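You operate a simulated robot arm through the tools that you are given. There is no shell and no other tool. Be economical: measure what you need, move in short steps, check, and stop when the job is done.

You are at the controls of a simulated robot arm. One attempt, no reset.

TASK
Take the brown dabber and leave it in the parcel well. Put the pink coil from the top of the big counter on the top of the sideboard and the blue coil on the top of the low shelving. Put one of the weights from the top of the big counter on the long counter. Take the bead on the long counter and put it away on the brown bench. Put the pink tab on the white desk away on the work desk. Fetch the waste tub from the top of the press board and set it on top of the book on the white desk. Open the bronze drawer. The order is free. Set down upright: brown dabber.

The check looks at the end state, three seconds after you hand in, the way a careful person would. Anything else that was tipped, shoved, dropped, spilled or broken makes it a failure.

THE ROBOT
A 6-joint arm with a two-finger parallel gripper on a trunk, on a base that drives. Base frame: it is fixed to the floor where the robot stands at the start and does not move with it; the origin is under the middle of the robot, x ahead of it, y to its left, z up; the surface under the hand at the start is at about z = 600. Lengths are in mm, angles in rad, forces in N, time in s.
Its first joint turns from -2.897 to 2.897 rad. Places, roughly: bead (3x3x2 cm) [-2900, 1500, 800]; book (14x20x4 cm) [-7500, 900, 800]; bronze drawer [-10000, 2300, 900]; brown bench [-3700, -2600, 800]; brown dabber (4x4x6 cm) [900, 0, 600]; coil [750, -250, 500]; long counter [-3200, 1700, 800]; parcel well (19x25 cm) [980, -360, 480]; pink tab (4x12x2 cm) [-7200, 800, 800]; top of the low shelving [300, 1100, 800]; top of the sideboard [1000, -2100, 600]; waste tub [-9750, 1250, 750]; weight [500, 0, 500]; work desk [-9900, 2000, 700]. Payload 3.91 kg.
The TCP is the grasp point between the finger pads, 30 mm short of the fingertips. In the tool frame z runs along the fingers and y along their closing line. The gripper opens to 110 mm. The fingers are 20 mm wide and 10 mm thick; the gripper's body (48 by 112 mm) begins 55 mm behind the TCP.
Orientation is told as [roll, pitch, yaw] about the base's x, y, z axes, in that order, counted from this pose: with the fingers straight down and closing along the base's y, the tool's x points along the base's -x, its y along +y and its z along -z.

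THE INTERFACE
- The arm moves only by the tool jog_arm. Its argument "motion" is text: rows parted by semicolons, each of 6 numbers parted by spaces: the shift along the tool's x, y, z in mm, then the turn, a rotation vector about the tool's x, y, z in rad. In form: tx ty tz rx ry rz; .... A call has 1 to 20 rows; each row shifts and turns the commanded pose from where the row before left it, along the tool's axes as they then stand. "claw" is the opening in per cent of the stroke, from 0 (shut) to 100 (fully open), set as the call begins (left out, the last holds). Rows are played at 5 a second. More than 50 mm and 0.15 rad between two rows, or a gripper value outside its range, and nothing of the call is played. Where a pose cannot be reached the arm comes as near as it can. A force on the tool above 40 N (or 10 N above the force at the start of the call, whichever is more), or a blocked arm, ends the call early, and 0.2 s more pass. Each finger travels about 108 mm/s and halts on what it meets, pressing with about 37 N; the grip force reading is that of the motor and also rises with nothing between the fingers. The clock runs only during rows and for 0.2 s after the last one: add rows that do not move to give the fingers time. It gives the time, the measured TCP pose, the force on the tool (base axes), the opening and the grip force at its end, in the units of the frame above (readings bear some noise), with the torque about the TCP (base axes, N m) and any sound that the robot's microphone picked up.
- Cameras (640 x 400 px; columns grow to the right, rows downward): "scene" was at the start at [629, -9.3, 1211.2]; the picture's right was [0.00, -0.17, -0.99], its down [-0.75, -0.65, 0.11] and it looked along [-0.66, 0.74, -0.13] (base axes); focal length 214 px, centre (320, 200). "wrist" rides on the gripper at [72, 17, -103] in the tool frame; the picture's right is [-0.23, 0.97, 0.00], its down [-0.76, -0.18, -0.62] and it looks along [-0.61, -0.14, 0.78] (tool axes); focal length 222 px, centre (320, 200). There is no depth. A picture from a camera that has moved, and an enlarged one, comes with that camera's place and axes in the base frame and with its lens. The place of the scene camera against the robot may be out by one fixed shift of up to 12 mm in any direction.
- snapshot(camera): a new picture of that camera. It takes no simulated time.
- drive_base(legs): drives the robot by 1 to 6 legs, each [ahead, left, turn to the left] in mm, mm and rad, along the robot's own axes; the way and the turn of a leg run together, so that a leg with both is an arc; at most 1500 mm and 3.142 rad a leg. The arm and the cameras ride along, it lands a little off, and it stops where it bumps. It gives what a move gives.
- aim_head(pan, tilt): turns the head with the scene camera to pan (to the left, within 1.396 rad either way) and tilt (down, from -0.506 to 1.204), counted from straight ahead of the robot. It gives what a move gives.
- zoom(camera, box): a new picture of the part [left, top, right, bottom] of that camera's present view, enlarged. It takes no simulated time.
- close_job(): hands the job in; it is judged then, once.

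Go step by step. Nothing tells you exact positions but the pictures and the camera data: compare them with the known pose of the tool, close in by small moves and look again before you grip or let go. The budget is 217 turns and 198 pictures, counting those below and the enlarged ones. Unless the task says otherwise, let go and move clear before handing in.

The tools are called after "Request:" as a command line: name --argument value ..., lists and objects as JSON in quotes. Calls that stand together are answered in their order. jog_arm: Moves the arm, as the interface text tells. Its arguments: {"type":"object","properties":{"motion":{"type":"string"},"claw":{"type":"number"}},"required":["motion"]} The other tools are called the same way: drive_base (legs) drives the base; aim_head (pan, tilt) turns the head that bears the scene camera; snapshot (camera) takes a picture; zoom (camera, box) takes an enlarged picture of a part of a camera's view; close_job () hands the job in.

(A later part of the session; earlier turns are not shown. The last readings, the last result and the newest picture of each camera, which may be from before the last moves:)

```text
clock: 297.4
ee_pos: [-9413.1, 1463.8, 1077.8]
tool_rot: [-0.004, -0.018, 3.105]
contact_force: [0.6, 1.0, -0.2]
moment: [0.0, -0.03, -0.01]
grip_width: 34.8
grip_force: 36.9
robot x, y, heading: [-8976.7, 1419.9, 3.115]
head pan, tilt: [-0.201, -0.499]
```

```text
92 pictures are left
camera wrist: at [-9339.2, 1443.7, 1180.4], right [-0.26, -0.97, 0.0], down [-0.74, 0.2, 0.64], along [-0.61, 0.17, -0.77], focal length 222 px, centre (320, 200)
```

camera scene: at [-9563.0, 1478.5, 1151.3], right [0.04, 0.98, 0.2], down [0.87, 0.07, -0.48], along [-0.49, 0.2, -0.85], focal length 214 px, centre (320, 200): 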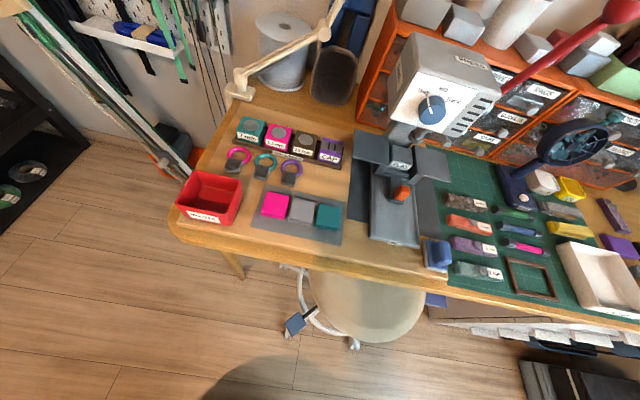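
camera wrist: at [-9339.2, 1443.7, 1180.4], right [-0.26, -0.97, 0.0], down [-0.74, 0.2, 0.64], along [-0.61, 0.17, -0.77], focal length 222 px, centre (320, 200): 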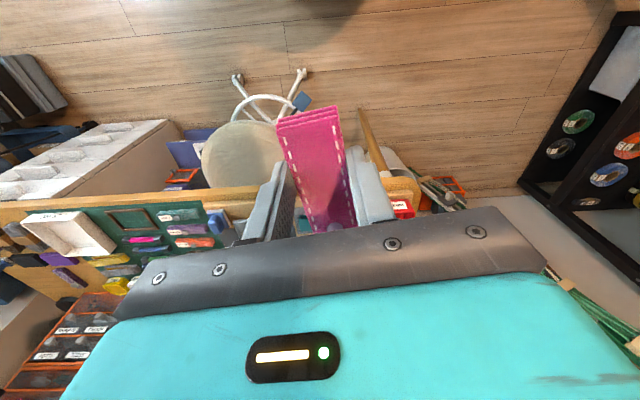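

Request:
zoom --camera "scene" --box '[150, 60, 400, 290]'

Request:
zoom --camera "scene" --box '[340, 0, 640, 330]'

```text
1.74 times, centred on (275, 175) of scene
camera zoom: at [-9563.0, 1478.5, 1151.3], right [0.04, 0.98, 0.2], down [0.87, 0.07, -0.48], along [-0.49, 0.2, -0.85], focal length 373 px, centre (398, 244)
```

zoom: 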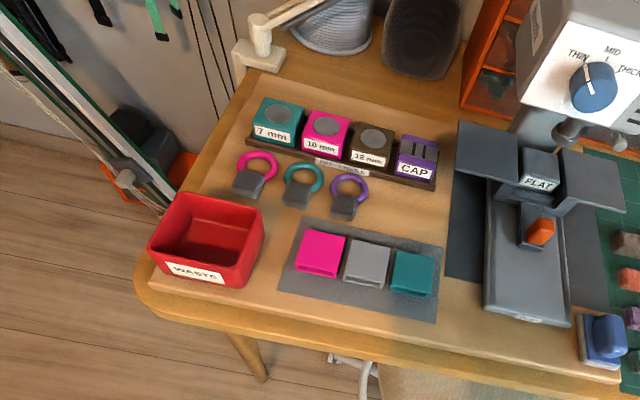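

```text
1.21 times, centred on (490, 165) of scene
camera zoom: at [-9563.0, 1478.5, 1151.3], right [0.04, 0.98, 0.2], down [0.87, 0.07, -0.48], along [-0.49, 0.2, -0.85], focal length 260 px, centre (114, 242)
```

zoom: 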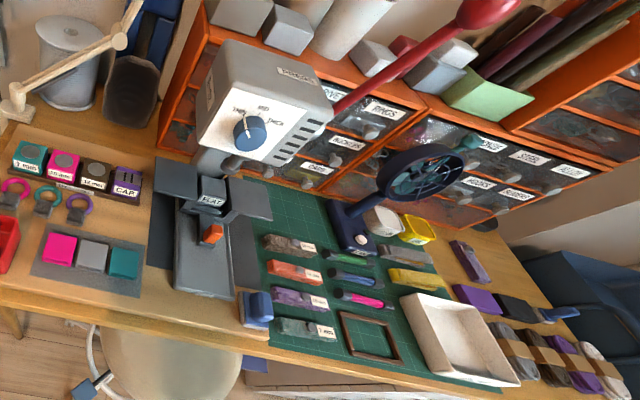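

The red WASTE tub stands on the lighter press board at the desk's left. I look at the right part of the desk for free space and the bronze drawer.

Request:
drive_base --legs '[[30, -450, 0]]'

Request:
aim_head --pan -0.1 --tilt -0.506

Request:
snapshot --camera "scene"

```text
clock: 300.1
ee_pos: [-9431.4, 1917.3, 1076.0]
tool_rot: [-0.004, -0.017, 3.105]
contact_force: [-0.3, -0.9, -0.5]
moment: [-0.01, 0.02, 0.0]
grip_width: 34.5
grip_force: 37.0
robot x, y, heading: [-8991.8, 1873.2, 3.118]
head pan, tilt: [-0.201, -0.499]
```

```text
clock: 300.8
ee_pos: [-9431.0, 1917.8, 1076.8]
tool_rot: [-0.004, -0.017, 3.106]
contact_force: [0.1, 0.8, -0.6]
moment: [0.0, 0.02, -0.02]
grip_width: 34.8
grip_force: 36.9
robot x, y, heading: [-8992.0, 1871.7, 3.116]
head pan, tilt: [-0.099, -0.499]
```

```text
89 pictures are left
camera scene: at [-9581.6, 1925.1, 1150.3], right [0.04, 0.99, 0.1], down [0.87, 0.02, -0.49], along [-0.49, 0.11, -0.86], focal length 214 px, centre (320, 200)
```

scene: 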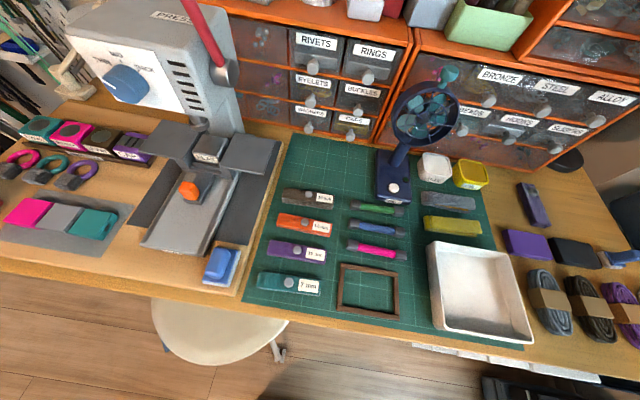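

I see the BRONZE drawer label upper right, and a free patch of bare desk at the right near (-9800, 2600). I drive right.

Request:
drive_base --legs '[[0, -480, 0]]'

Request:
aim_head --pan 0 --tilt -0.506

Request:
snapshot --camera "scene"

```text
clock: 303.6
ee_pos: [-9416.1, 2392.4, 1078.0]
tool_rot: [-0.002, -0.016, 3.095]
contact_force: [-0.3, -0.2, -0.5]
moment: [0.0, -0.01, 0.02]
grip_width: 34.8
grip_force: 36.8
robot x, y, heading: [-8979.1, 2340.4, 3.104]
head pan, tilt: [-0.099, -0.499]
```

```text
clock: 304.3
ee_pos: [-9415.7, 2391.9, 1077.7]
tool_rot: [-0.005, -0.02, 3.093]
contact_force: [-0.4, 0.3, -0.2]
moment: [0.01, -0.03, 0.02]
grip_width: 34.5
grip_force: 36.9
robot x, y, heading: [-8984.6, 2343.2, 3.109]
head pan, tilt: [0.0, -0.499]
```

```text
88 pictures are left
camera scene: at [-9566.6, 2395.9, 1150.0], right [0.05, 1.0, 0.0], down [0.87, -0.04, -0.49], along [-0.49, 0.03, -0.87], focal length 214 px, centre (320, 200)
```

scene: 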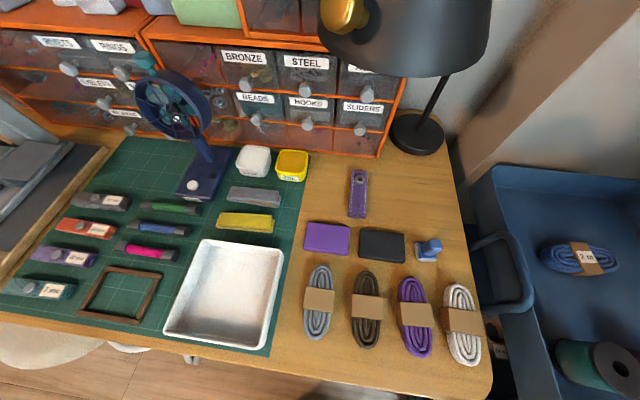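

A purple tab lies on bare desk with free space to its right, but a lamp shade hangs near there. I move the arm sideways for a second view to fix the shade's position.

Request:
jog_arm --motion "0 -45 0 0 0 0;0 -45 0 0 0 0;0 -45 0 0 0 0;0 -45 0 0 0 0;0 -45 0 0 0 0;0 -30 0 0 0 0;0 0 0 0 0 0"

Request:
snapshot --camera "scene"

Request:
snapshot --camera "wrist"

```text
clock: 305.9
ee_pos: [-9403.5, 2649.1, 1079.9]
tool_rot: [-0.002, -0.018, 3.094]
contact_force: [-0.4, -1.1, -0.3]
moment: [0.0, -0.03, -0.02]
grip_width: 34.7
grip_force: 36.6
robot x, y, heading: [-8984.4, 2340.3, 3.105]
head pan, tilt: [0.0, -0.499]
```

```text
87 pictures are left
camera scene: at [-9554.1, 2652.5, 1152.6], right [0.05, 1.0, 0.0], down [0.87, -0.04, -0.49], along [-0.49, 0.03, -0.87], focal length 214 px, centre (320, 200)
```

scene: 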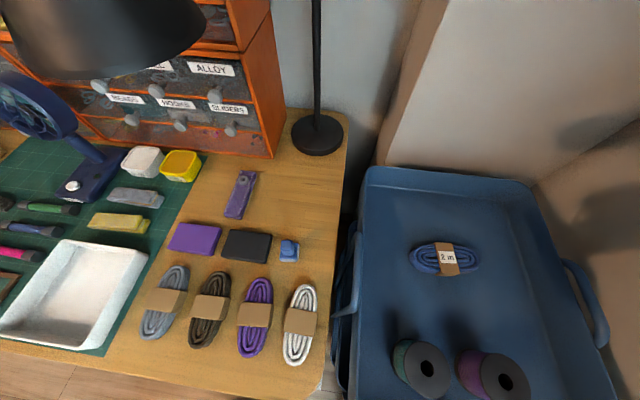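

```text
86 pictures are left
camera wrist: at [-9330.1, 2628.1, 1182.9], right [-0.27, -0.96, 0.0], down [-0.74, 0.21, 0.64], along [-0.61, 0.17, -0.77], focal length 222 px, centre (320, 200)
```

wrist: 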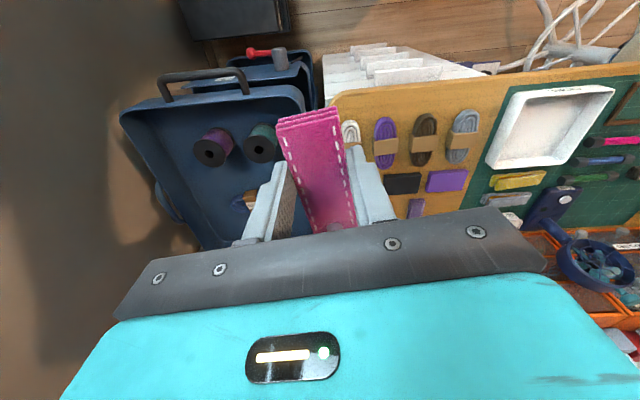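

The shade is centred near (-9784, 2483, z 1056). I'll place the tab at about (-9790, 2640), approaching from the right so the arm stays clear; first I move the base right.

Request:
drive_base --legs '[[0, -330, 0]]'

Request:
aim_head --pan 0.4 --tilt -0.3

Request:
snapshot --camera "scene"

```text
clock: 307.1
ee_pos: [-9399.9, 2750.9, 1081.5]
tool_rot: [-0.003, -0.017, 3.093]
contact_force: [-0.5, 0.5, -0.2]
moment: [0.02, -0.01, 0.0]
grip_width: 34.6
grip_force: 37.2
robot x, y, heading: [-8977.5, 2446.3, 3.102]
head pan, tilt: [0.0, -0.499]
stopped in leg 1: the robot was blocked; the commanded pose is now the measured one
```

```text
clock: 308.0
ee_pos: [-9399.7, 2750.8, 1080.2]
tool_rot: [-0.005, -0.017, 3.092]
contact_force: [-1.6, -0.2, 0.3]
moment: [0.02, -0.02, 0.02]
grip_width: 34.6
grip_force: 37.0
robot x, y, heading: [-8978.9, 2446.8, 3.105]
head pan, tilt: [0.4, -0.3]
```

```text
85 pictures are left
camera scene: at [-9537.7, 2723.5, 1146.8], right [0.04, 0.92, -0.39], down [0.94, -0.16, -0.29], along [-0.33, -0.35, -0.88], focal length 214 px, centre (320, 200)
```

scene: 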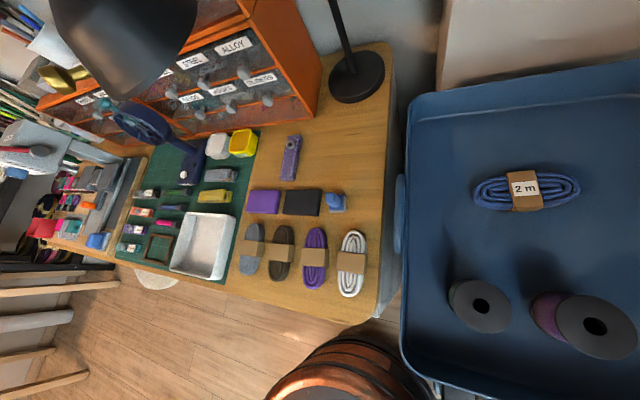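

Base met the blue cart; I stay here. I'll approach low with the tool pitched slightly forward so the wrist stays clear of the lamp: first to (-9600, 2655), down to z ≈ 915, then pitch.

Request:
aim_head --pan 0 --tilt -0.3

Request:
jog_arm --motion "-39 21 0 0 0 0;-39 21 0 0 0 0;-39 21 0 0 0 0;-39 21 0 0 0 0;-39 21 0 0 0 0;0 0 45 0 0 0;0 0 45 0 0 0;0 0 45 0 0 0;0 0 30 0 0 0;0 0 0 0 -0.15 0;0 0 0 0 -0.15 0;0 0 0 0 0 0;0 0 0 0 0 0"

Request:
snapshot --camera "scene"

Request:
snapshot --camera "wrist"

```text
clock: 308.9
ee_pos: [-9400.1, 2750.8, 1080.0]
tool_rot: [-0.003, -0.018, 3.094]
contact_force: [-0.3, -0.1, 0.1]
moment: [0.03, 0.01, -0.03]
grip_width: 34.3
grip_force: 36.8
robot x, y, heading: [-8981.4, 2450.6, 3.108]
head pan, tilt: [0.0, -0.3]
```

```text
clock: 311.7
ee_pos: [-9603.7, 2657.4, 917.1]
tool_rot: [-0.003, -0.317, 3.095]
contact_force: [-0.3, -0.4, -0.8]
moment: [0.01, -0.02, -0.01]
grip_width: 34.4
grip_force: 36.5
robot x, y, heading: [-8977.7, 2446.5, 3.107]
head pan, tilt: [0.0, -0.3]
```

```text
84 pictures are left
camera scene: at [-9716.6, 2658.4, 1015.8], right [0.05, 1.0, 0.0], down [0.81, -0.04, -0.58], along [-0.58, 0.03, -0.81], focal length 214 px, centre (320, 200)
```

scene: 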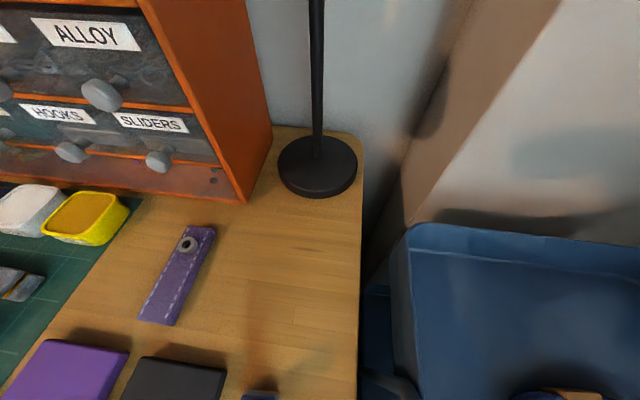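

```text
83 pictures are left
camera wrist: at [-9502.0, 2634.8, 994.1], right [-0.26, -0.96, 0.07], down [-0.52, 0.2, 0.83], along [-0.81, 0.18, -0.55], focal length 222 px, centre (320, 200)
```

wrist: 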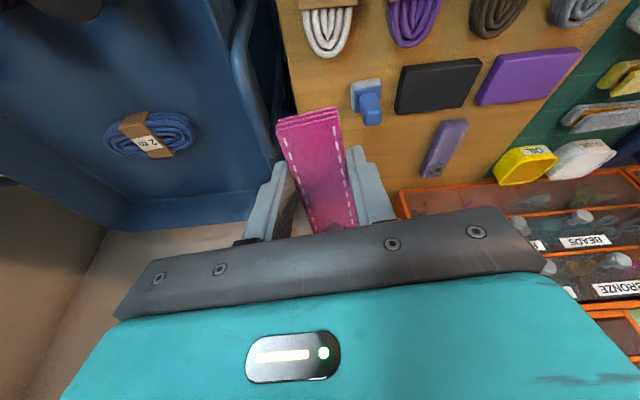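

Request:
jog_arm --motion "-33.8 5 28.2 0 0 0;-33.8 5 28.2 0 0 0;-33.8 5 28.2 0 0 0;-33.8 5 28.2 0 0 0;0 0 0 0 0 0"

Request:
snapshot --camera "wrist"

Request:
aim_head --pan 0 --tilt 0.4

Request:
snapshot --camera "scene"

```text
clock: 312.9
ee_pos: [-9765.4, 2644.9, 852.1]
tool_rot: [-0.003, -0.318, 3.094]
contact_force: [0.6, -0.6, -1.1]
moment: [0.02, -0.04, 0.01]
grip_width: 34.6
grip_force: 37.0
robot x, y, heading: [-8978.8, 2445.0, 3.103]
head pan, tilt: [0.0, -0.3]
```

```text
82 pictures are left
camera wrist: at [-9665.7, 2623.2, 928.0], right [-0.26, -0.96, 0.07], down [-0.52, 0.2, 0.83], along [-0.81, 0.18, -0.55], focal length 222 px, centre (320, 200)
```

wrist: 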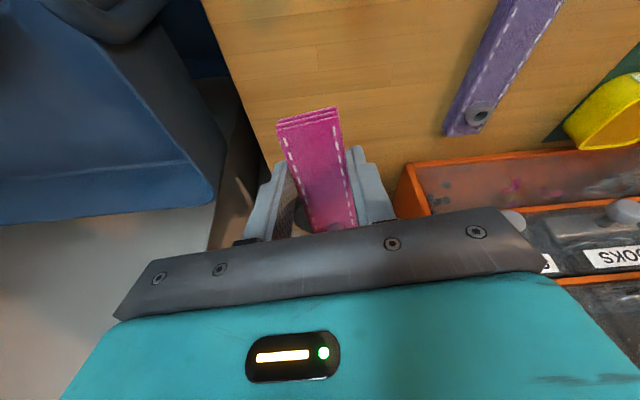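

```text
clock: 313.9
ee_pos: [-9765.4, 2646.4, 851.3]
tool_rot: [-0.003, -0.316, 3.095]
contact_force: [-0.4, 0.0, -0.7]
moment: [-0.03, 0.04, -0.01]
grip_width: 34.4
grip_force: 37.3
robot x, y, heading: [-8976.4, 2444.9, 3.103]
head pan, tilt: [0.0, 0.4]
```

```text
81 pictures are left
camera scene: at [-9825.3, 2644.4, 916.9], right [0.05, 1.0, 0.0], down [1.0, -0.05, 0.08], along [0.08, 0.0, -1.0], focal length 214 px, centre (320, 200)
```

scene: 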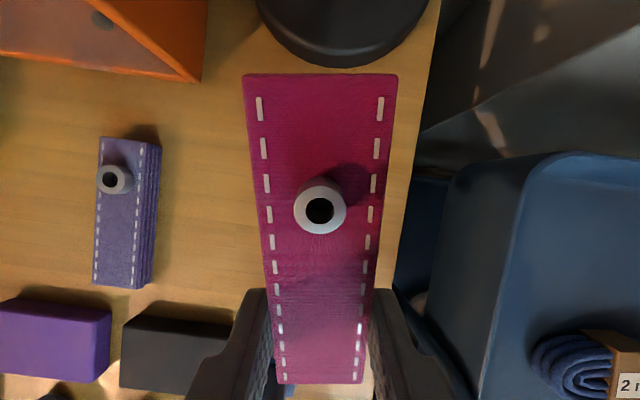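

Request:
jog_arm --motion "0 10 0 0 0.15 0;3.3 0 19.7 0 0 0;3.3 0 19.7 0 0 0;1.7 0 9.9 0 0 0;0.5 0 3 0 0 0;0.5 0 3 0 0 0;0.5 0 3 0 0 0;0.5 0 3 0 0 0;0.5 0 3 0 0 0;0.5 0 3 0 0 0;0.5 0 3 0 0 0;0.5 0 3 0 0 0;0.5 0 3 0 0 0;0.5 0 3 0 0 0;0 0 0 0 0 0"

Request:
snapshot --camera "scene"

Request:
snapshot --camera "wrist"

```text
clock: 317.1
ee_pos: [-9769.6, 2635.5, 772.3]
tool_rot: [-0.003, -0.169, 3.096]
contact_force: [0.4, -0.3, 0.6]
moment: [-0.01, -0.05, -0.02]
grip_width: 34.7
grip_force: 37.1
robot x, y, heading: [-8977.6, 2446.9, 3.102]
head pan, tilt: [0.0, 0.4]
```

```text
80 pictures are left
camera scene: at [-9836.2, 2634.2, 828.3], right [0.05, 1.0, 0.0], down [0.97, -0.05, 0.23], along [0.23, -0.01, -0.97], focal length 214 px, centre (320, 200)
```

scene: 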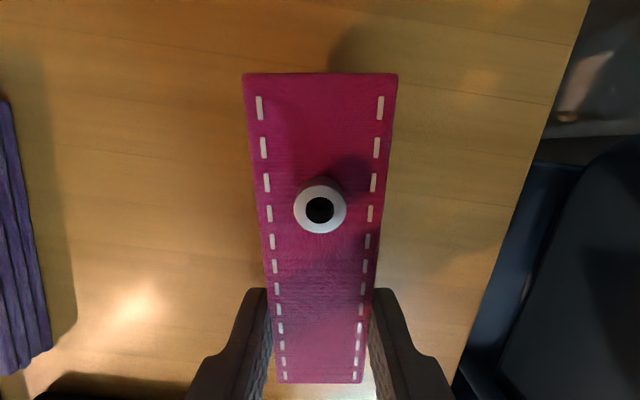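

```text
79 pictures are left
camera wrist: at [-9680.9, 2613.3, 863.1], right [-0.27, -0.96, 0.03], down [-0.64, 0.21, 0.74], along [-0.72, 0.18, -0.67], focal length 222 px, centre (320, 200)
```

wrist: 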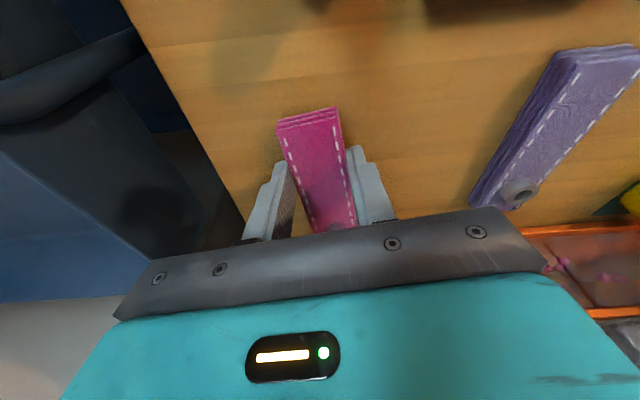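

Request:
jog_arm --motion "0.5 0 3 0 0 0;0.5 0 3 0 0 0;0.5 0 3 0 0 0;0.5 0 3 0 0 0;0.5 0 3 0 0 0;0.5 0 3 0 0 0;0.5 0 3 0 0 0;0.5 0 3 0 0 0;0.5 0 3 0 0 0;0.5 0 3 0 0 0;0.5 0 3 0 0 0;0.5 0 3 0 0 0;0.5 0 3 0 0 0;0.5 0 3 0 0 0;0 0 0 0 0 0"

Request:
snapshot --camera "wrist"

```text
clock: 318.0
ee_pos: [-9768.3, 2635.0, 767.4]
tool_rot: [-0.004, -0.172, 3.095]
contact_force: [2.5, -0.6, 8.9]
moment: [-0.08, -0.38, -0.02]
grip_width: 34.6
grip_force: 37.2
robot x, y, heading: [-8978.8, 2445.0, 3.107]
head pan, tilt: [0.0, 0.4]
stopped in row 4: the force on the tool passed its limit at 50 N (the readings are from after the stop); the commanded pose is now the measured one
```

```text
78 pictures are left
camera wrist: at [-9680.6, 2613.5, 856.5], right [-0.27, -0.96, 0.04], down [-0.63, 0.21, 0.75], along [-0.72, 0.18, -0.67], focal length 222 px, centre (320, 200)
```

wrist: 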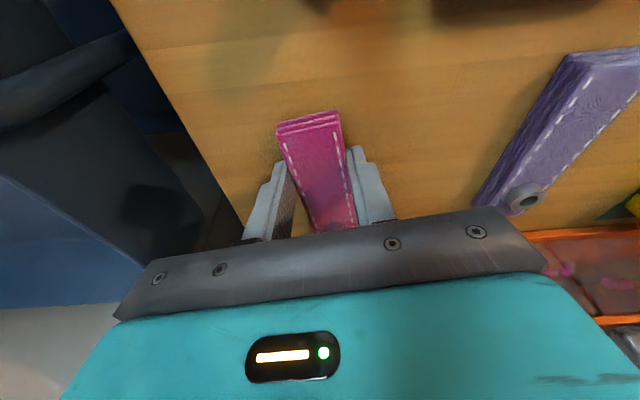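

Touching at the rear end (desk ≈ 733). I level the tool a bit and settle.

Request:
jog_arm --motion "0 0 0 0 0.06 0;0 0 0 0 0.06 0;0 0 2 0 0 0;0 0 2 0 0 0;0 0 1 0 0 0;0 0 1 0 0 0"

Request:
snapshot --camera "wrist"

```text
clock: 318.9
ee_pos: [-9770.5, 2635.5, 765.9]
tool_rot: [-0.003, -0.058, 3.091]
contact_force: [4.9, -0.8, 9.7]
moment: [-0.18, -0.23, 0.1]
grip_width: 34.8
grip_force: 36.6
robot x, y, heading: [-8976.1, 2446.9, 3.102]
head pan, tilt: [0.0, 0.4]
stopped in row 4: the force on the tool passed its limit at 44 N (the readings are from after the stop); the commanded pose is now the measured one
```

```text
77 pictures are left
camera wrist: at [-9692.8, 2613.6, 865.4], right [-0.27, -0.96, 0.01], down [-0.72, 0.21, 0.67], along [-0.64, 0.18, -0.75], focal length 222 px, centre (320, 200)
```

wrist: 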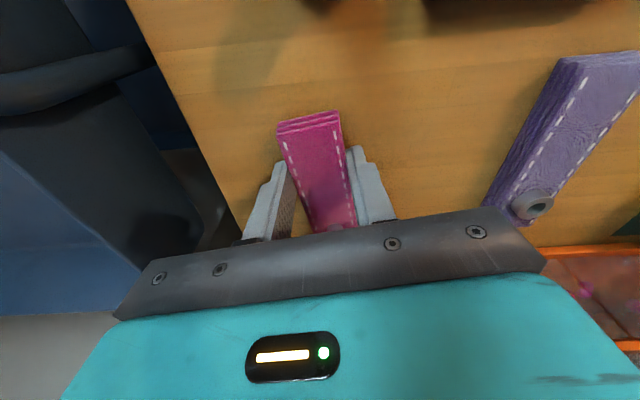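

Nearly flat. I release, rise a little and retreat straight back.

Request:
jog_arm --motion "0 0 0 0 0 0;0 0 0 0 0 0;0 0 0 0 0 0;0 0 -10 0 0 0;0 0 -20 0 0 0;20 0 -15 0 0 0;45 0 0 0 0 0;45 0 0 0 0 0;45 0 0 0 0 0;45 0 -10 0 0 0;20 0 -40 0 0 0;0 0 -45 0 0 0;0 0 -45 0 0 0;0 0 0 0 0 0" --claw 52

Request:
aim_head --pan 0 --tilt -0.4

Request:
snapshot --camera "scene"

```text
clock: 321.9
ee_pos: [-9539.1, 2626.2, 935.0]
tool_rot: [-0.004, -0.054, 3.095]
contact_force: [-0.1, -0.6, 0.3]
moment: [-0.02, 0.0, -0.01]
grip_width: 57.2
grip_force: 0.1
robot x, y, heading: [-8980.4, 2445.9, 3.1]
head pan, tilt: [0.0, 0.4]
```

```text
clock: 323.1
ee_pos: [-9538.6, 2627.9, 935.7]
tool_rot: [-0.003, -0.057, 3.094]
contact_force: [-0.9, 0.2, -0.2]
moment: [-0.04, -0.02, -0.03]
grip_width: 57.4
grip_force: 0.0
robot x, y, heading: [-8975.4, 2444.9, 3.108]
head pan, tilt: [0.0, -0.4]
```

```text
76 pictures are left
camera scene: at [-9680.3, 2629.9, 1006.8], right [0.05, 1.0, 0.0], down [0.9, -0.04, -0.44], along [-0.44, 0.02, -0.9], focal length 214 px, centre (320, 200)
```

scene: 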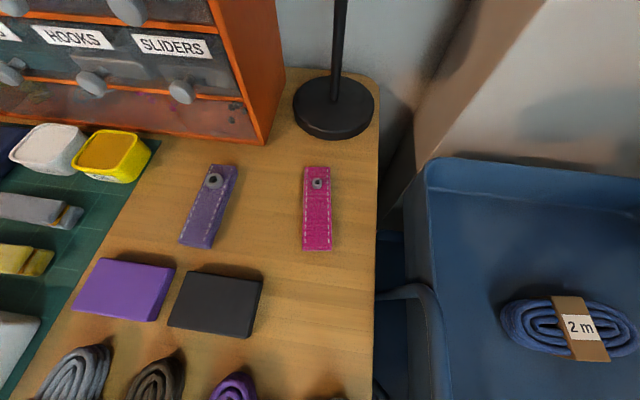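

The tab is well placed, but I no longer see the small blue stamp beside the black box. I look closer.

Request:
aim_head --pan 0 --tilt 0.1

Request:
snapshot --camera "scene"

Request:
snapshot --camera "wrist"

```text
clock: 324.0
ee_pos: [-9539.0, 2626.9, 936.3]
tool_rot: [-0.003, -0.057, 3.093]
contact_force: [1.0, 0.2, 0.8]
moment: [0.05, 0.0, 0.01]
grip_width: 57.4
grip_force: 0.0
robot x, y, heading: [-8984.8, 2445.4, 3.106]
head pan, tilt: [0.0, 0.099]
```

```text
75 pictures are left
camera scene: at [-9639.5, 2628.0, 985.7], right [0.05, 1.0, 0.0], down [1.0, -0.05, 0.04], along [0.04, 0.0, -1.0], focal length 214 px, centre (320, 200)
```

scene: 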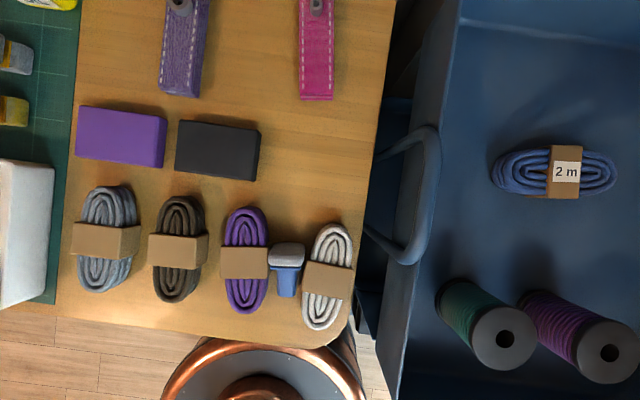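

```text
74 pictures are left
camera wrist: at [-9461.7, 2605.9, 1035.2], right [-0.27, -0.96, 0.01], down [-0.72, 0.21, 0.67], along [-0.64, 0.18, -0.75], focal length 222 px, centre (320, 200)
```

wrist: 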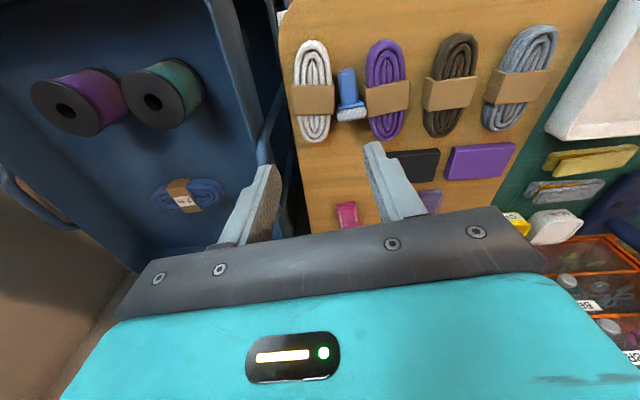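

The stamp got tipped between two coils as I retreated. I must set it back upright; zooming for its exact pose.

Request:
zoom --camera "scene" --box '[220, 190, 380, 340]'

Request:
zoom --camera "wrist" --box '[270, 20, 430, 150]'

```text
2.67 times, centred on (300, 265) of scene
camera zoom: at [-9639.5, 2628.0, 985.7], right [0.05, 1.0, 0.0], down [1.0, -0.05, 0.04], along [0.04, 0.0, -1.0], focal length 572 px, centre (373, 27)
```

zoom: 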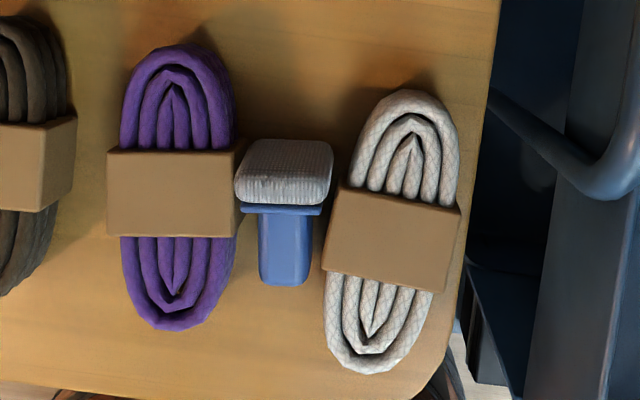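

```text
3.08 times, centred on (350, 85) of wrist
camera zoom: at [-9461.7, 2605.9, 1035.2], right [-0.27, -0.96, 0.01], down [-0.72, 0.21, 0.67], along [-0.64, 0.18, -0.75], focal length 684 px, centre (228, 554)
```

zoom: 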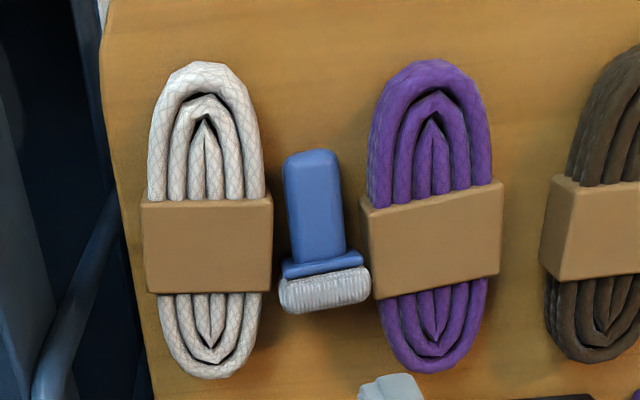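

It's a dabber-like stamp lying pad toward -x between two coils. I'll grip it along its length (closing along x), since there's room at its two ends.

Request:
jog_arm --motion "-16 39 0 0 0.057 0;0 0 0 0 0 0.1384;0 0 0 0 0 0.1384;0 0 0 0 0 0.1384;0 0 0 0 0 0.1384;0 0 0 0 0 0.1384;0 0 0 0 0 0.1384;0 0 0 0 0 0.1384;0 0 0 0 0 0.1384;0 0 0 0 0 0.1384;0 0 0 0 0 0.1384;0 0 0 0 0 0.1384;0 0 30 0 0 0;0 0 30 0 0 0;0 0 0 0 0 0" --claw 95

Request:
snapshot --camera "wrist"

Request:
snapshot --camera "scene"

```text
clock: 327.2
ee_pos: [-9556.9, 2583.7, 877.2]
tool_rot: [-0.003, -0.005, 1.571]
contact_force: [-0.1, -0.5, -0.5]
moment: [0.01, -0.02, 0.03]
grip_width: 104.5
grip_force: 0.1
robot x, y, heading: [-8977.8, 2447.9, 3.11]
head pan, tilt: [0.0, 0.099]
```

```text
71 pictures are left
camera wrist: at [-9574.8, 2510.5, 979.5], right [-0.97, 0.23, 0.0], down [0.18, 0.76, 0.63], along [0.14, 0.61, -0.78], focal length 222 px, centre (320, 200)
```

wrist: 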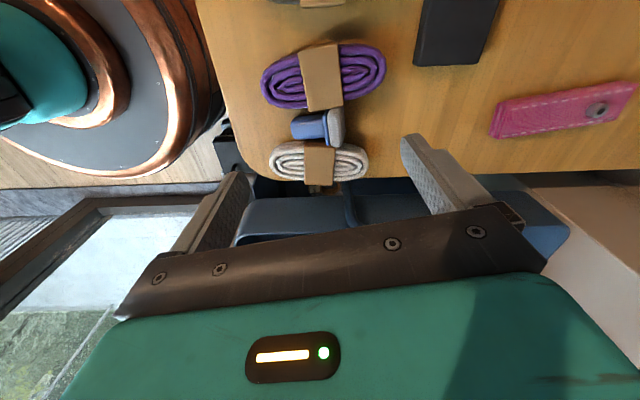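

```text
70 pictures are left
camera scene: at [-9559.6, 2680.5, 920.8], right [1.0, 0.0, 0.0], down [0.0, -1.0, 0.1], along [0.0, -0.1, -1.0], focal length 214 px, centre (320, 200)
```

scene: 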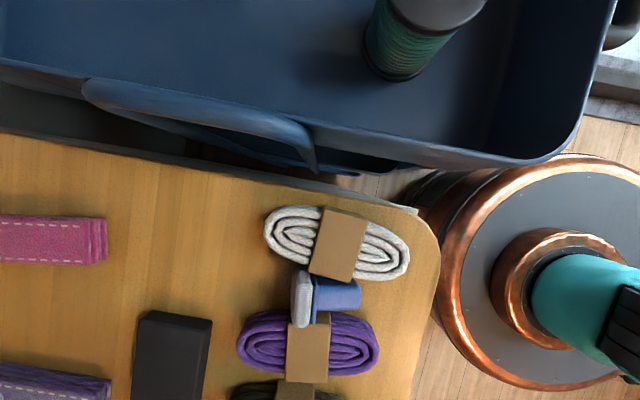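

Request:
aim_head --pan 1.396 --tilt 0.716

Request:
jog_arm --motion "5 0 30 0 0 0;0 0 40 0 0 0;0 0 25 0 0 0;0 0 6 0 0 0;0 0 4 0 0 0;0 0 3 0 0 0;0 0 0 0 0 0"

Request:
snapshot --camera "wrist"

```text
clock: 328.7
ee_pos: [-9558.4, 2583.0, 875.6]
tool_rot: [-0.002, -0.003, 1.572]
contact_force: [-0.9, -0.4, -1.1]
moment: [0.0, -0.03, 0.03]
grip_width: 104.4
grip_force: 0.0
robot x, y, heading: [-8979.6, 2445.6, 3.104]
head pan, tilt: [1.396, 0.716]
```

```text
clock: 329.6
ee_pos: [-9561.4, 2581.4, 790.3]
tool_rot: [0.009, -0.006, 1.57]
contact_force: [2.8, -0.9, 10.4]
moment: [-0.14, 0.44, 0.04]
grip_width: 103.0
grip_force: 0.1
robot x, y, heading: [-8977.8, 2447.2, 3.104]
head pan, tilt: [1.396, 0.716]
stopped in row 4: the force on the tool passed its limit at 135 N (the readings are from after the stop); the commanded pose is now the measured one
```

```text
69 pictures are left
camera wrist: at [-9577.5, 2508.7, 894.3], right [-0.97, 0.23, 0.01], down [0.18, 0.76, 0.63], along [0.14, 0.61, -0.78], focal length 222 px, centre (320, 200)
```

wrist: 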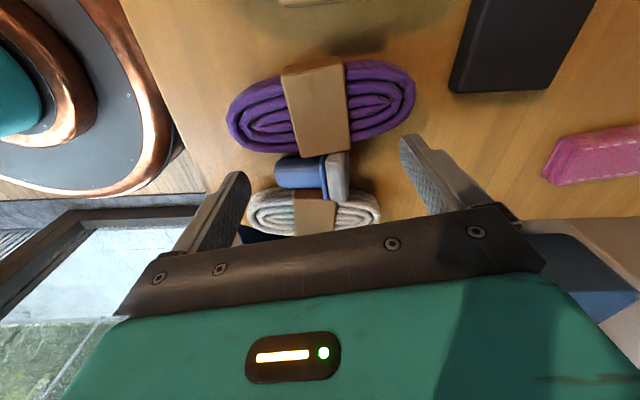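

A fingertip pressed on the purple coil's end. I back up, narrow the opening and angle the fingers to follow the gap.

Request:
jog_arm --motion "0 0 -30 0 0 0;-5 0 -20 0 0 0.13;0 -4 0 0 0 0;0 0 0 0 0 0" --claw 68

Request:
snapshot --camera "wrist"

Request:
aim_head --pan 0 --tilt 0.5

Request:
snapshot --camera "scene"

```text
clock: 330.6
ee_pos: [-9559.1, 2585.9, 840.8]
tool_rot: [0.008, -0.006, 1.439]
contact_force: [0.4, 0.0, 0.4]
moment: [-0.04, 0.03, -0.02]
grip_width: 74.8
grip_force: 0.0
robot x, y, heading: [-8979.9, 2446.0, 3.105]
head pan, tilt: [1.396, 0.716]
```

```text
68 pictures are left
camera wrist: at [-9584.1, 2516.4, 945.2], right [-0.94, 0.35, 0.01], down [0.28, 0.73, 0.63], along [0.21, 0.59, -0.78], focal length 222 px, centre (320, 200)
```

wrist: 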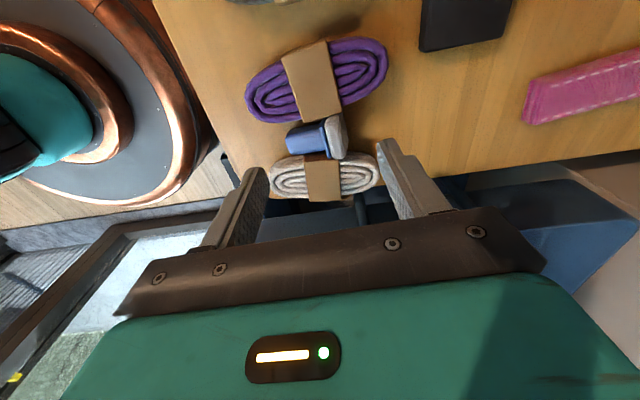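

```text
clock: 332.1
ee_pos: [-9559.7, 2585.6, 841.0]
tool_rot: [0.008, -0.004, 1.439]
contact_force: [-0.4, -0.1, 0.4]
moment: [0.0, -0.01, 0.01]
grip_width: 74.6
grip_force: 0.1
robot x, y, heading: [-8976.2, 2444.4, 3.105]
head pan, tilt: [0.0, 0.499]
```

```text
67 pictures are left
camera scene: at [-9552.0, 2646.0, 887.3], right [0.99, -0.13, -0.01], down [-0.11, -0.87, 0.47], along [-0.07, -0.47, -0.88], focal length 214 px, centre (320, 200)
```

scene: 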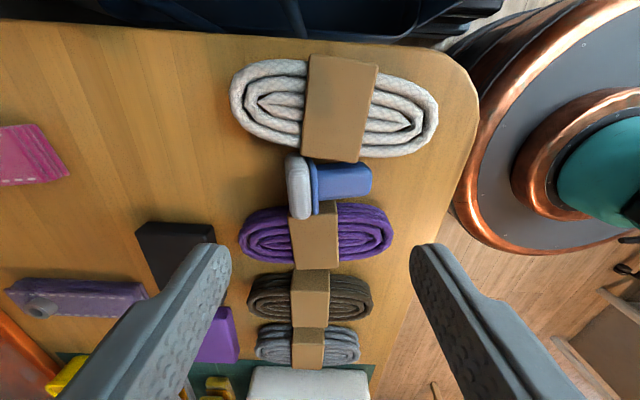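

Request:
aim_head --pan 1.396 --tilt 0.716

Request:
jog_arm --motion "-6 -3 20 0 0 0.02;0 0 25 0 0 0;0 0 8 0 0 0;0 0 5 0 0 0;0 0 4 0 0 0;0 0 4 0 0 0;0 0 3 0 0 0;0 0 3 0 0 0;0 0 0 0 0 0"

Request:
snapshot --camera "wrist"

```text
clock: 333.6
ee_pos: [-9556.9, 2586.3, 841.5]
tool_rot: [0.006, -0.004, 1.44]
contact_force: [0.6, 0.0, 0.7]
moment: [0.0, -0.02, -0.01]
grip_width: 74.8
grip_force: 0.1
robot x, y, heading: [-8977.9, 2444.6, 3.104]
head pan, tilt: [1.396, 0.716]
```

```text
clock: 335.6
ee_pos: [-9552.0, 2592.0, 767.8]
tool_rot: [0.006, -0.007, 1.422]
contact_force: [0.8, -0.2, 0.4]
moment: [0.0, 0.0, -0.03]
grip_width: 74.8
grip_force: 0.1
robot x, y, heading: [-8979.9, 2443.9, 3.102]
head pan, tilt: [1.396, 0.716]
```

```text
66 pictures are left
camera wrist: at [-9580.1, 2522.9, 871.9], right [-0.93, 0.37, 0.01], down [0.29, 0.72, 0.63], along [0.23, 0.58, -0.78], focal length 222 px, centre (320, 200)
```

wrist: 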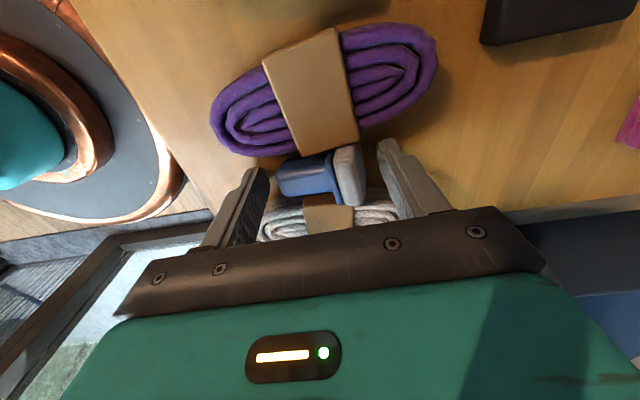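

Request:
jog_arm --motion "0 0 0 0 0 0;0 0 0 0 0 0;0 0 0 0 0 0;0 0 0 0 0 0" --claw 0

Request:
jog_arm --motion "0 0 -15 0 0 0;0 0 -25 0 0 0;0 0 -30 0 0 0;0 0 -30 0 0 0;0 0 0 0 0 0"

Request:
snapshot --camera "wrist"

```text
clock: 336.6
ee_pos: [-9553.9, 2592.2, 767.8]
tool_rot: [0.007, -0.006, 1.422]
contact_force: [0.0, 0.1, 0.5]
moment: [-0.01, 0.02, 0.0]
grip_width: 57.3
grip_force: 37.0
robot x, y, heading: [-8976.8, 2447.2, 3.106]
head pan, tilt: [1.396, 0.716]
```

```text
clock: 337.8
ee_pos: [-9553.4, 2593.0, 867.5]
tool_rot: [0.008, -0.007, 1.421]
contact_force: [0.2, 0.3, 0.0]
moment: [0.01, -0.02, 0.01]
grip_width: 57.0
grip_force: 36.7
robot x, y, heading: [-8976.4, 2447.0, 3.103]
head pan, tilt: [1.396, 0.716]
```

```text
65 pictures are left
camera wrist: at [-9580.7, 2523.0, 972.5], right [-0.93, 0.37, 0.01], down [0.29, 0.72, 0.63], along [0.23, 0.58, -0.78], focal length 222 px, centre (320, 200)
```

wrist: 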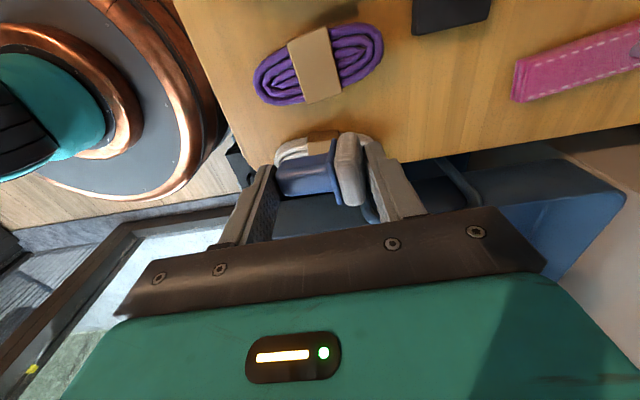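

The stamp is held lengthwise. I carry it to the free spot at (-9685, 2640), stay low under the lamp, and turn it 180° so its pad faces the robot.

Request:
jog_arm --motion "-9 46 0 0 0 0;-9 46 0 0 0 0;-9 46 0 0 0 0;0 0 30 0 0 0;0 0 28 0 0 0;0 0 0 0 0 0"

Request:
jog_arm --motion "0 0 0 0 0 -0.1496;0 0 0 0 0 -0.1496;0 0 0 0 0 -0.1496;0 0 0 0 0 -0.1496;0 0 0 0 0 -0.1496;0 0 0 0 0 -0.1496;0 0 0 0 0 -0.1496;0 0 0 0 0 -0.1496;0 0 0 0 0 -0.1496;0 0 0 0 0 -0.1496;0 0 0 0 0 0"

Request:
snapshot --camera "wrist"

```text
clock: 339.2
ee_pos: [-9685.9, 2640.9, 810.2]
tool_rot: [0.007, -0.004, 1.421]
contact_force: [-0.6, 0.6, -1.1]
moment: [0.01, 0.02, -0.02]
grip_width: 56.7
grip_force: 36.6
robot x, y, heading: [-8980.5, 2445.9, 3.109]
head pan, tilt: [1.396, 0.716]
```

```text
clock: 341.6
ee_pos: [-9686.2, 2639.6, 810.2]
tool_rot: [-0.005, -0.008, 2.919]
contact_force: [0.0, 0.0, -0.3]
moment: [-0.06, 0.02, -0.01]
grip_width: 56.2
grip_force: 37.3
robot x, y, heading: [-8984.2, 2446.4, 3.106]
head pan, tilt: [1.396, 0.716]
```

```text
64 pictures are left
camera wrist: at [-9618.9, 2606.3, 914.0], right [-0.44, -0.9, 0.0], down [-0.7, 0.34, 0.63], along [-0.57, 0.28, -0.78], focal length 222 px, centre (320, 200)
```

wrist: 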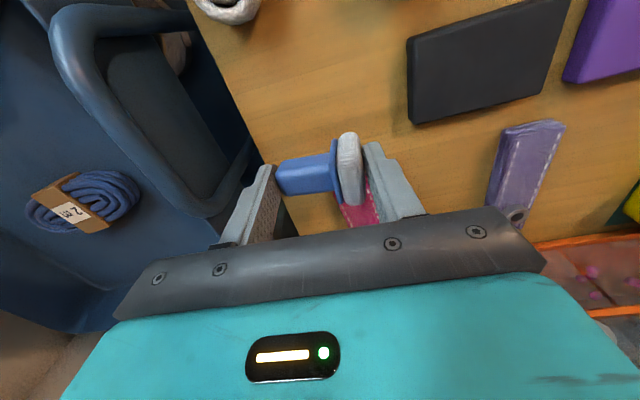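

Request:
jog_arm --motion "10 0 0 0 0 -0.1496;0 0 0 0 0 -0.1496;0 0 0 0 0 -0.1496;0 0 0 0 0 -0.1496;0 0 0 0 0 -0.1496;0 0 0 0 0 -0.1496;0 0 0 0 0 -0.1496;0 0 0 0 0 -0.1496;0 0 0 0 0 -0.1496;0 0 0 0 0 -0.1496;0 0 0 0 0 -0.1496;0 0 0 0 0 0"

Request:
snapshot --camera "wrist"

```text
clock: 344.2
ee_pos: [-9676.3, 2636.8, 810.6]
tool_rot: [-0.006, 0.005, -1.722]
contact_force: [-0.6, -2.0, -0.2]
moment: [-0.02, -0.02, 0.01]
grip_width: 55.5
grip_force: 36.9
robot x, y, heading: [-8981.4, 2444.6, 3.101]
head pan, tilt: [1.396, 0.716]
```

```text
63 pictures are left
camera wrist: at [-9647.8, 2705.7, 915.1], right [0.93, -0.37, -0.01], down [-0.28, -0.73, 0.62], along [-0.24, -0.57, -0.78], focal length 222 px, centre (320, 200)
```

wrist: 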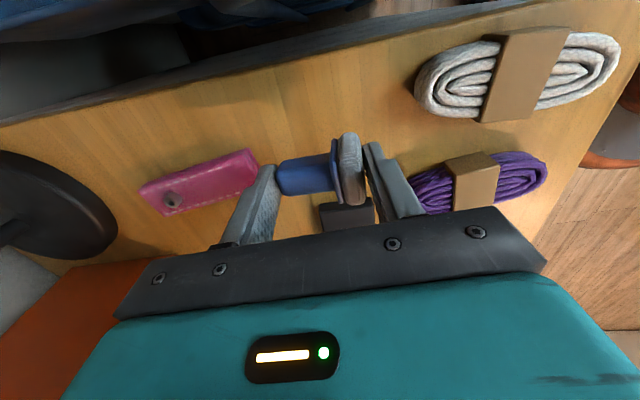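

Request:
jog_arm --motion "0 8 15 0 0 0;0 0 15 0 0 0;0 0 4 0 0 0;0 0 3 0 0 0;0 0 2 0 0 0;0 0 2 0 0 0;0 0 2 0 0 0;0 0 0 0 0 0"

Request:
snapshot --camera "wrist"

```text
clock: 346.0
ee_pos: [-9668.4, 2636.1, 768.7]
tool_rot: [-0.008, 0.005, -1.722]
contact_force: [1.7, 2.2, 20.8]
moment: [-0.37, -0.32, 0.05]
grip_width: 54.2
grip_force: 37.0
robot x, y, heading: [-8979.9, 2447.5, 3.105]
head pan, tilt: [1.396, 0.716]
```

```text
62 pictures are left
camera wrist: at [-9639.8, 2704.1, 873.2], right [0.93, -0.37, -0.01], down [-0.28, -0.73, 0.62], along [-0.24, -0.57, -0.78], focal length 222 px, centre (320, 200)
```

wrist: 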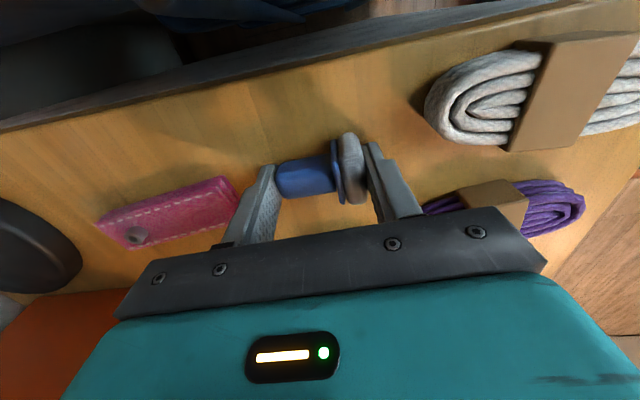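

Request:
jog_arm --motion "0 0 -1 0 0 0;0 0 0 0 0 0;0 0 0 0 0 0;0 0 -15 0 0 0;0 0 -30 0 0 0;0 0 -30 0 0 0;0 0 0 0 0 0.1428;0 0 0 0 0 0.1428;0 0 0 0 0 0.1428;0 0 0 0 0 0.1428;0 0 0 0 0 0.1428;0 0 0 0 0 0.1428;0 0 0 0 0 0.1428;0 0 0 0 0 0.1428;0 0 0 0 0 0.1428;0 0 0 0 0 0.1428;0 0 0 0 0 0.1428;0 0 0 0 0 0;0 0 0 0 0 0" --claw 66

Request:
snapshot --camera "wrist"

```text
clock: 350.0
ee_pos: [-9668.5, 2635.1, 843.9]
tool_rot: [-0.007, -0.007, 2.991]
contact_force: [-1.3, 0.0, 0.5]
moment: [-0.02, 0.0, -0.01]
grip_width: 72.7
grip_force: 0.0
robot x, y, heading: [-8979.5, 2445.9, 3.106]
head pan, tilt: [1.396, 0.716]
```

```text
61 pictures are left
camera wrist: at [-9598.5, 2607.6, 947.4], right [-0.37, -0.93, 0.0], down [-0.72, 0.29, 0.63], along [-0.58, 0.24, -0.78], focal length 222 px, centre (320, 200)
```

wrist: 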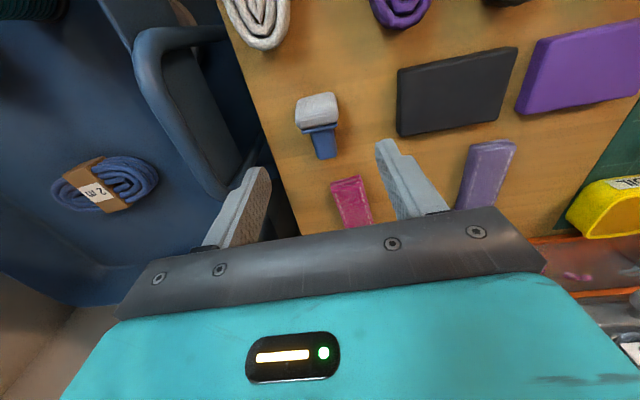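

Request:
jog_arm --motion "-18.6 -2.2 0 0 0.15 0;-6 0 39.6 0 0 0;-3 0 19.8 0 0 0;-1.2 0 7.9 0 0 0;-0.5 0 3.5 0 0 0;-0.5 0 3 0 0 0;0 0 0 0 0 0"

Request:
snapshot --camera "wrist"

```text
clock: 351.6
ee_pos: [-9686.7, 2640.6, 771.7]
tool_rot: [-0.005, 0.143, 2.989]
contact_force: [0.4, 0.2, 0.0]
moment: [-0.02, -0.04, 0.0]
grip_width: 72.6
grip_force: 0.0
robot x, y, heading: [-8975.5, 2449.2, 3.105]
head pan, tilt: [1.396, 0.716]
```

```text
60 pictures are left
camera wrist: at [-9633.4, 2614.4, 884.2], right [-0.37, -0.93, -0.04], down [-0.81, 0.3, 0.51], along [-0.46, 0.22, -0.86], focal length 222 px, centre (320, 200)
```

wrist: 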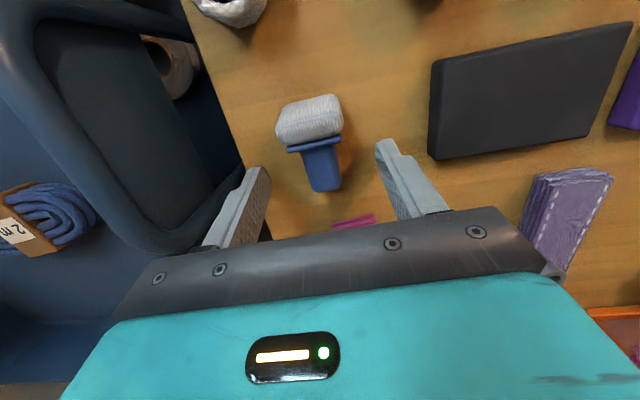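

Request:
jog_arm --motion "-0.4 0 3 0 0 0;0 0 0 0 0 0"

Request:
jog_arm --motion "0 0 0 0 0 0;0 0 0 0 0 0;0 0 0 0 0 0;0 0 0 0 0 0" --claw 0

Request:
jog_arm --motion "-4 0 30 0 0 0"

Request:
snapshot --camera "wrist"

```text
clock: 352.2
ee_pos: [-9687.1, 2641.2, 767.7]
tool_rot: [-0.004, 0.143, 2.989]
contact_force: [0.4, -0.1, -0.5]
moment: [-0.03, -0.02, 0.0]
grip_width: 72.7
grip_force: 0.0
robot x, y, heading: [-8978.6, 2440.2, 3.106]
head pan, tilt: [1.396, 0.716]
```

```text
clock: 353.2
ee_pos: [-9687.0, 2641.6, 769.1]
tool_rot: [-0.004, 0.144, 2.989]
contact_force: [1.1, -0.1, 0.6]
moment: [-0.01, -0.02, 0.02]
grip_width: 19.8
grip_force: 37.6
robot x, y, heading: [-8978.3, 2445.9, 3.106]
head pan, tilt: [1.396, 0.716]
```

```text
clock: 353.5
ee_pos: [-9688.1, 2641.5, 766.2]
tool_rot: [-0.005, 0.131, 2.99]
contact_force: [5.8, -2.9, 24.8]
moment: [-0.41, -0.19, 0.07]
grip_width: 19.5
grip_force: 36.5
robot x, y, heading: [-8979.3, 2444.5, 3.109]
head pan, tilt: [1.396, 0.716]
stopped in row 1: the force on the tool passed its limit at 162 N (the readings are from after the stop); the commanded pose is now the measured one
```

```text
59 pictures are left
camera wrist: at [-9632.4, 2614.9, 878.7], right [-0.37, -0.93, -0.04], down [-0.8, 0.3, 0.52], along [-0.47, 0.22, -0.85], focal length 222 px, centre (320, 200)
```

wrist: 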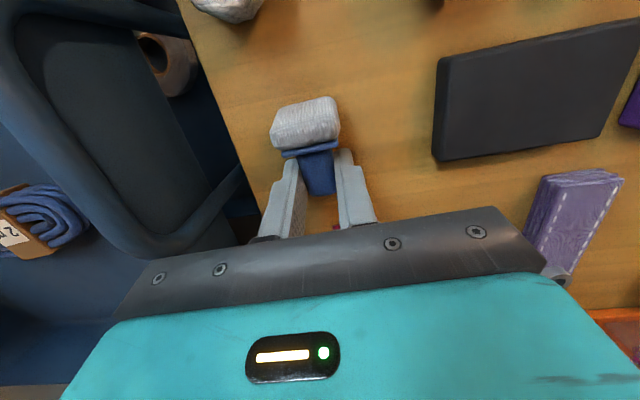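

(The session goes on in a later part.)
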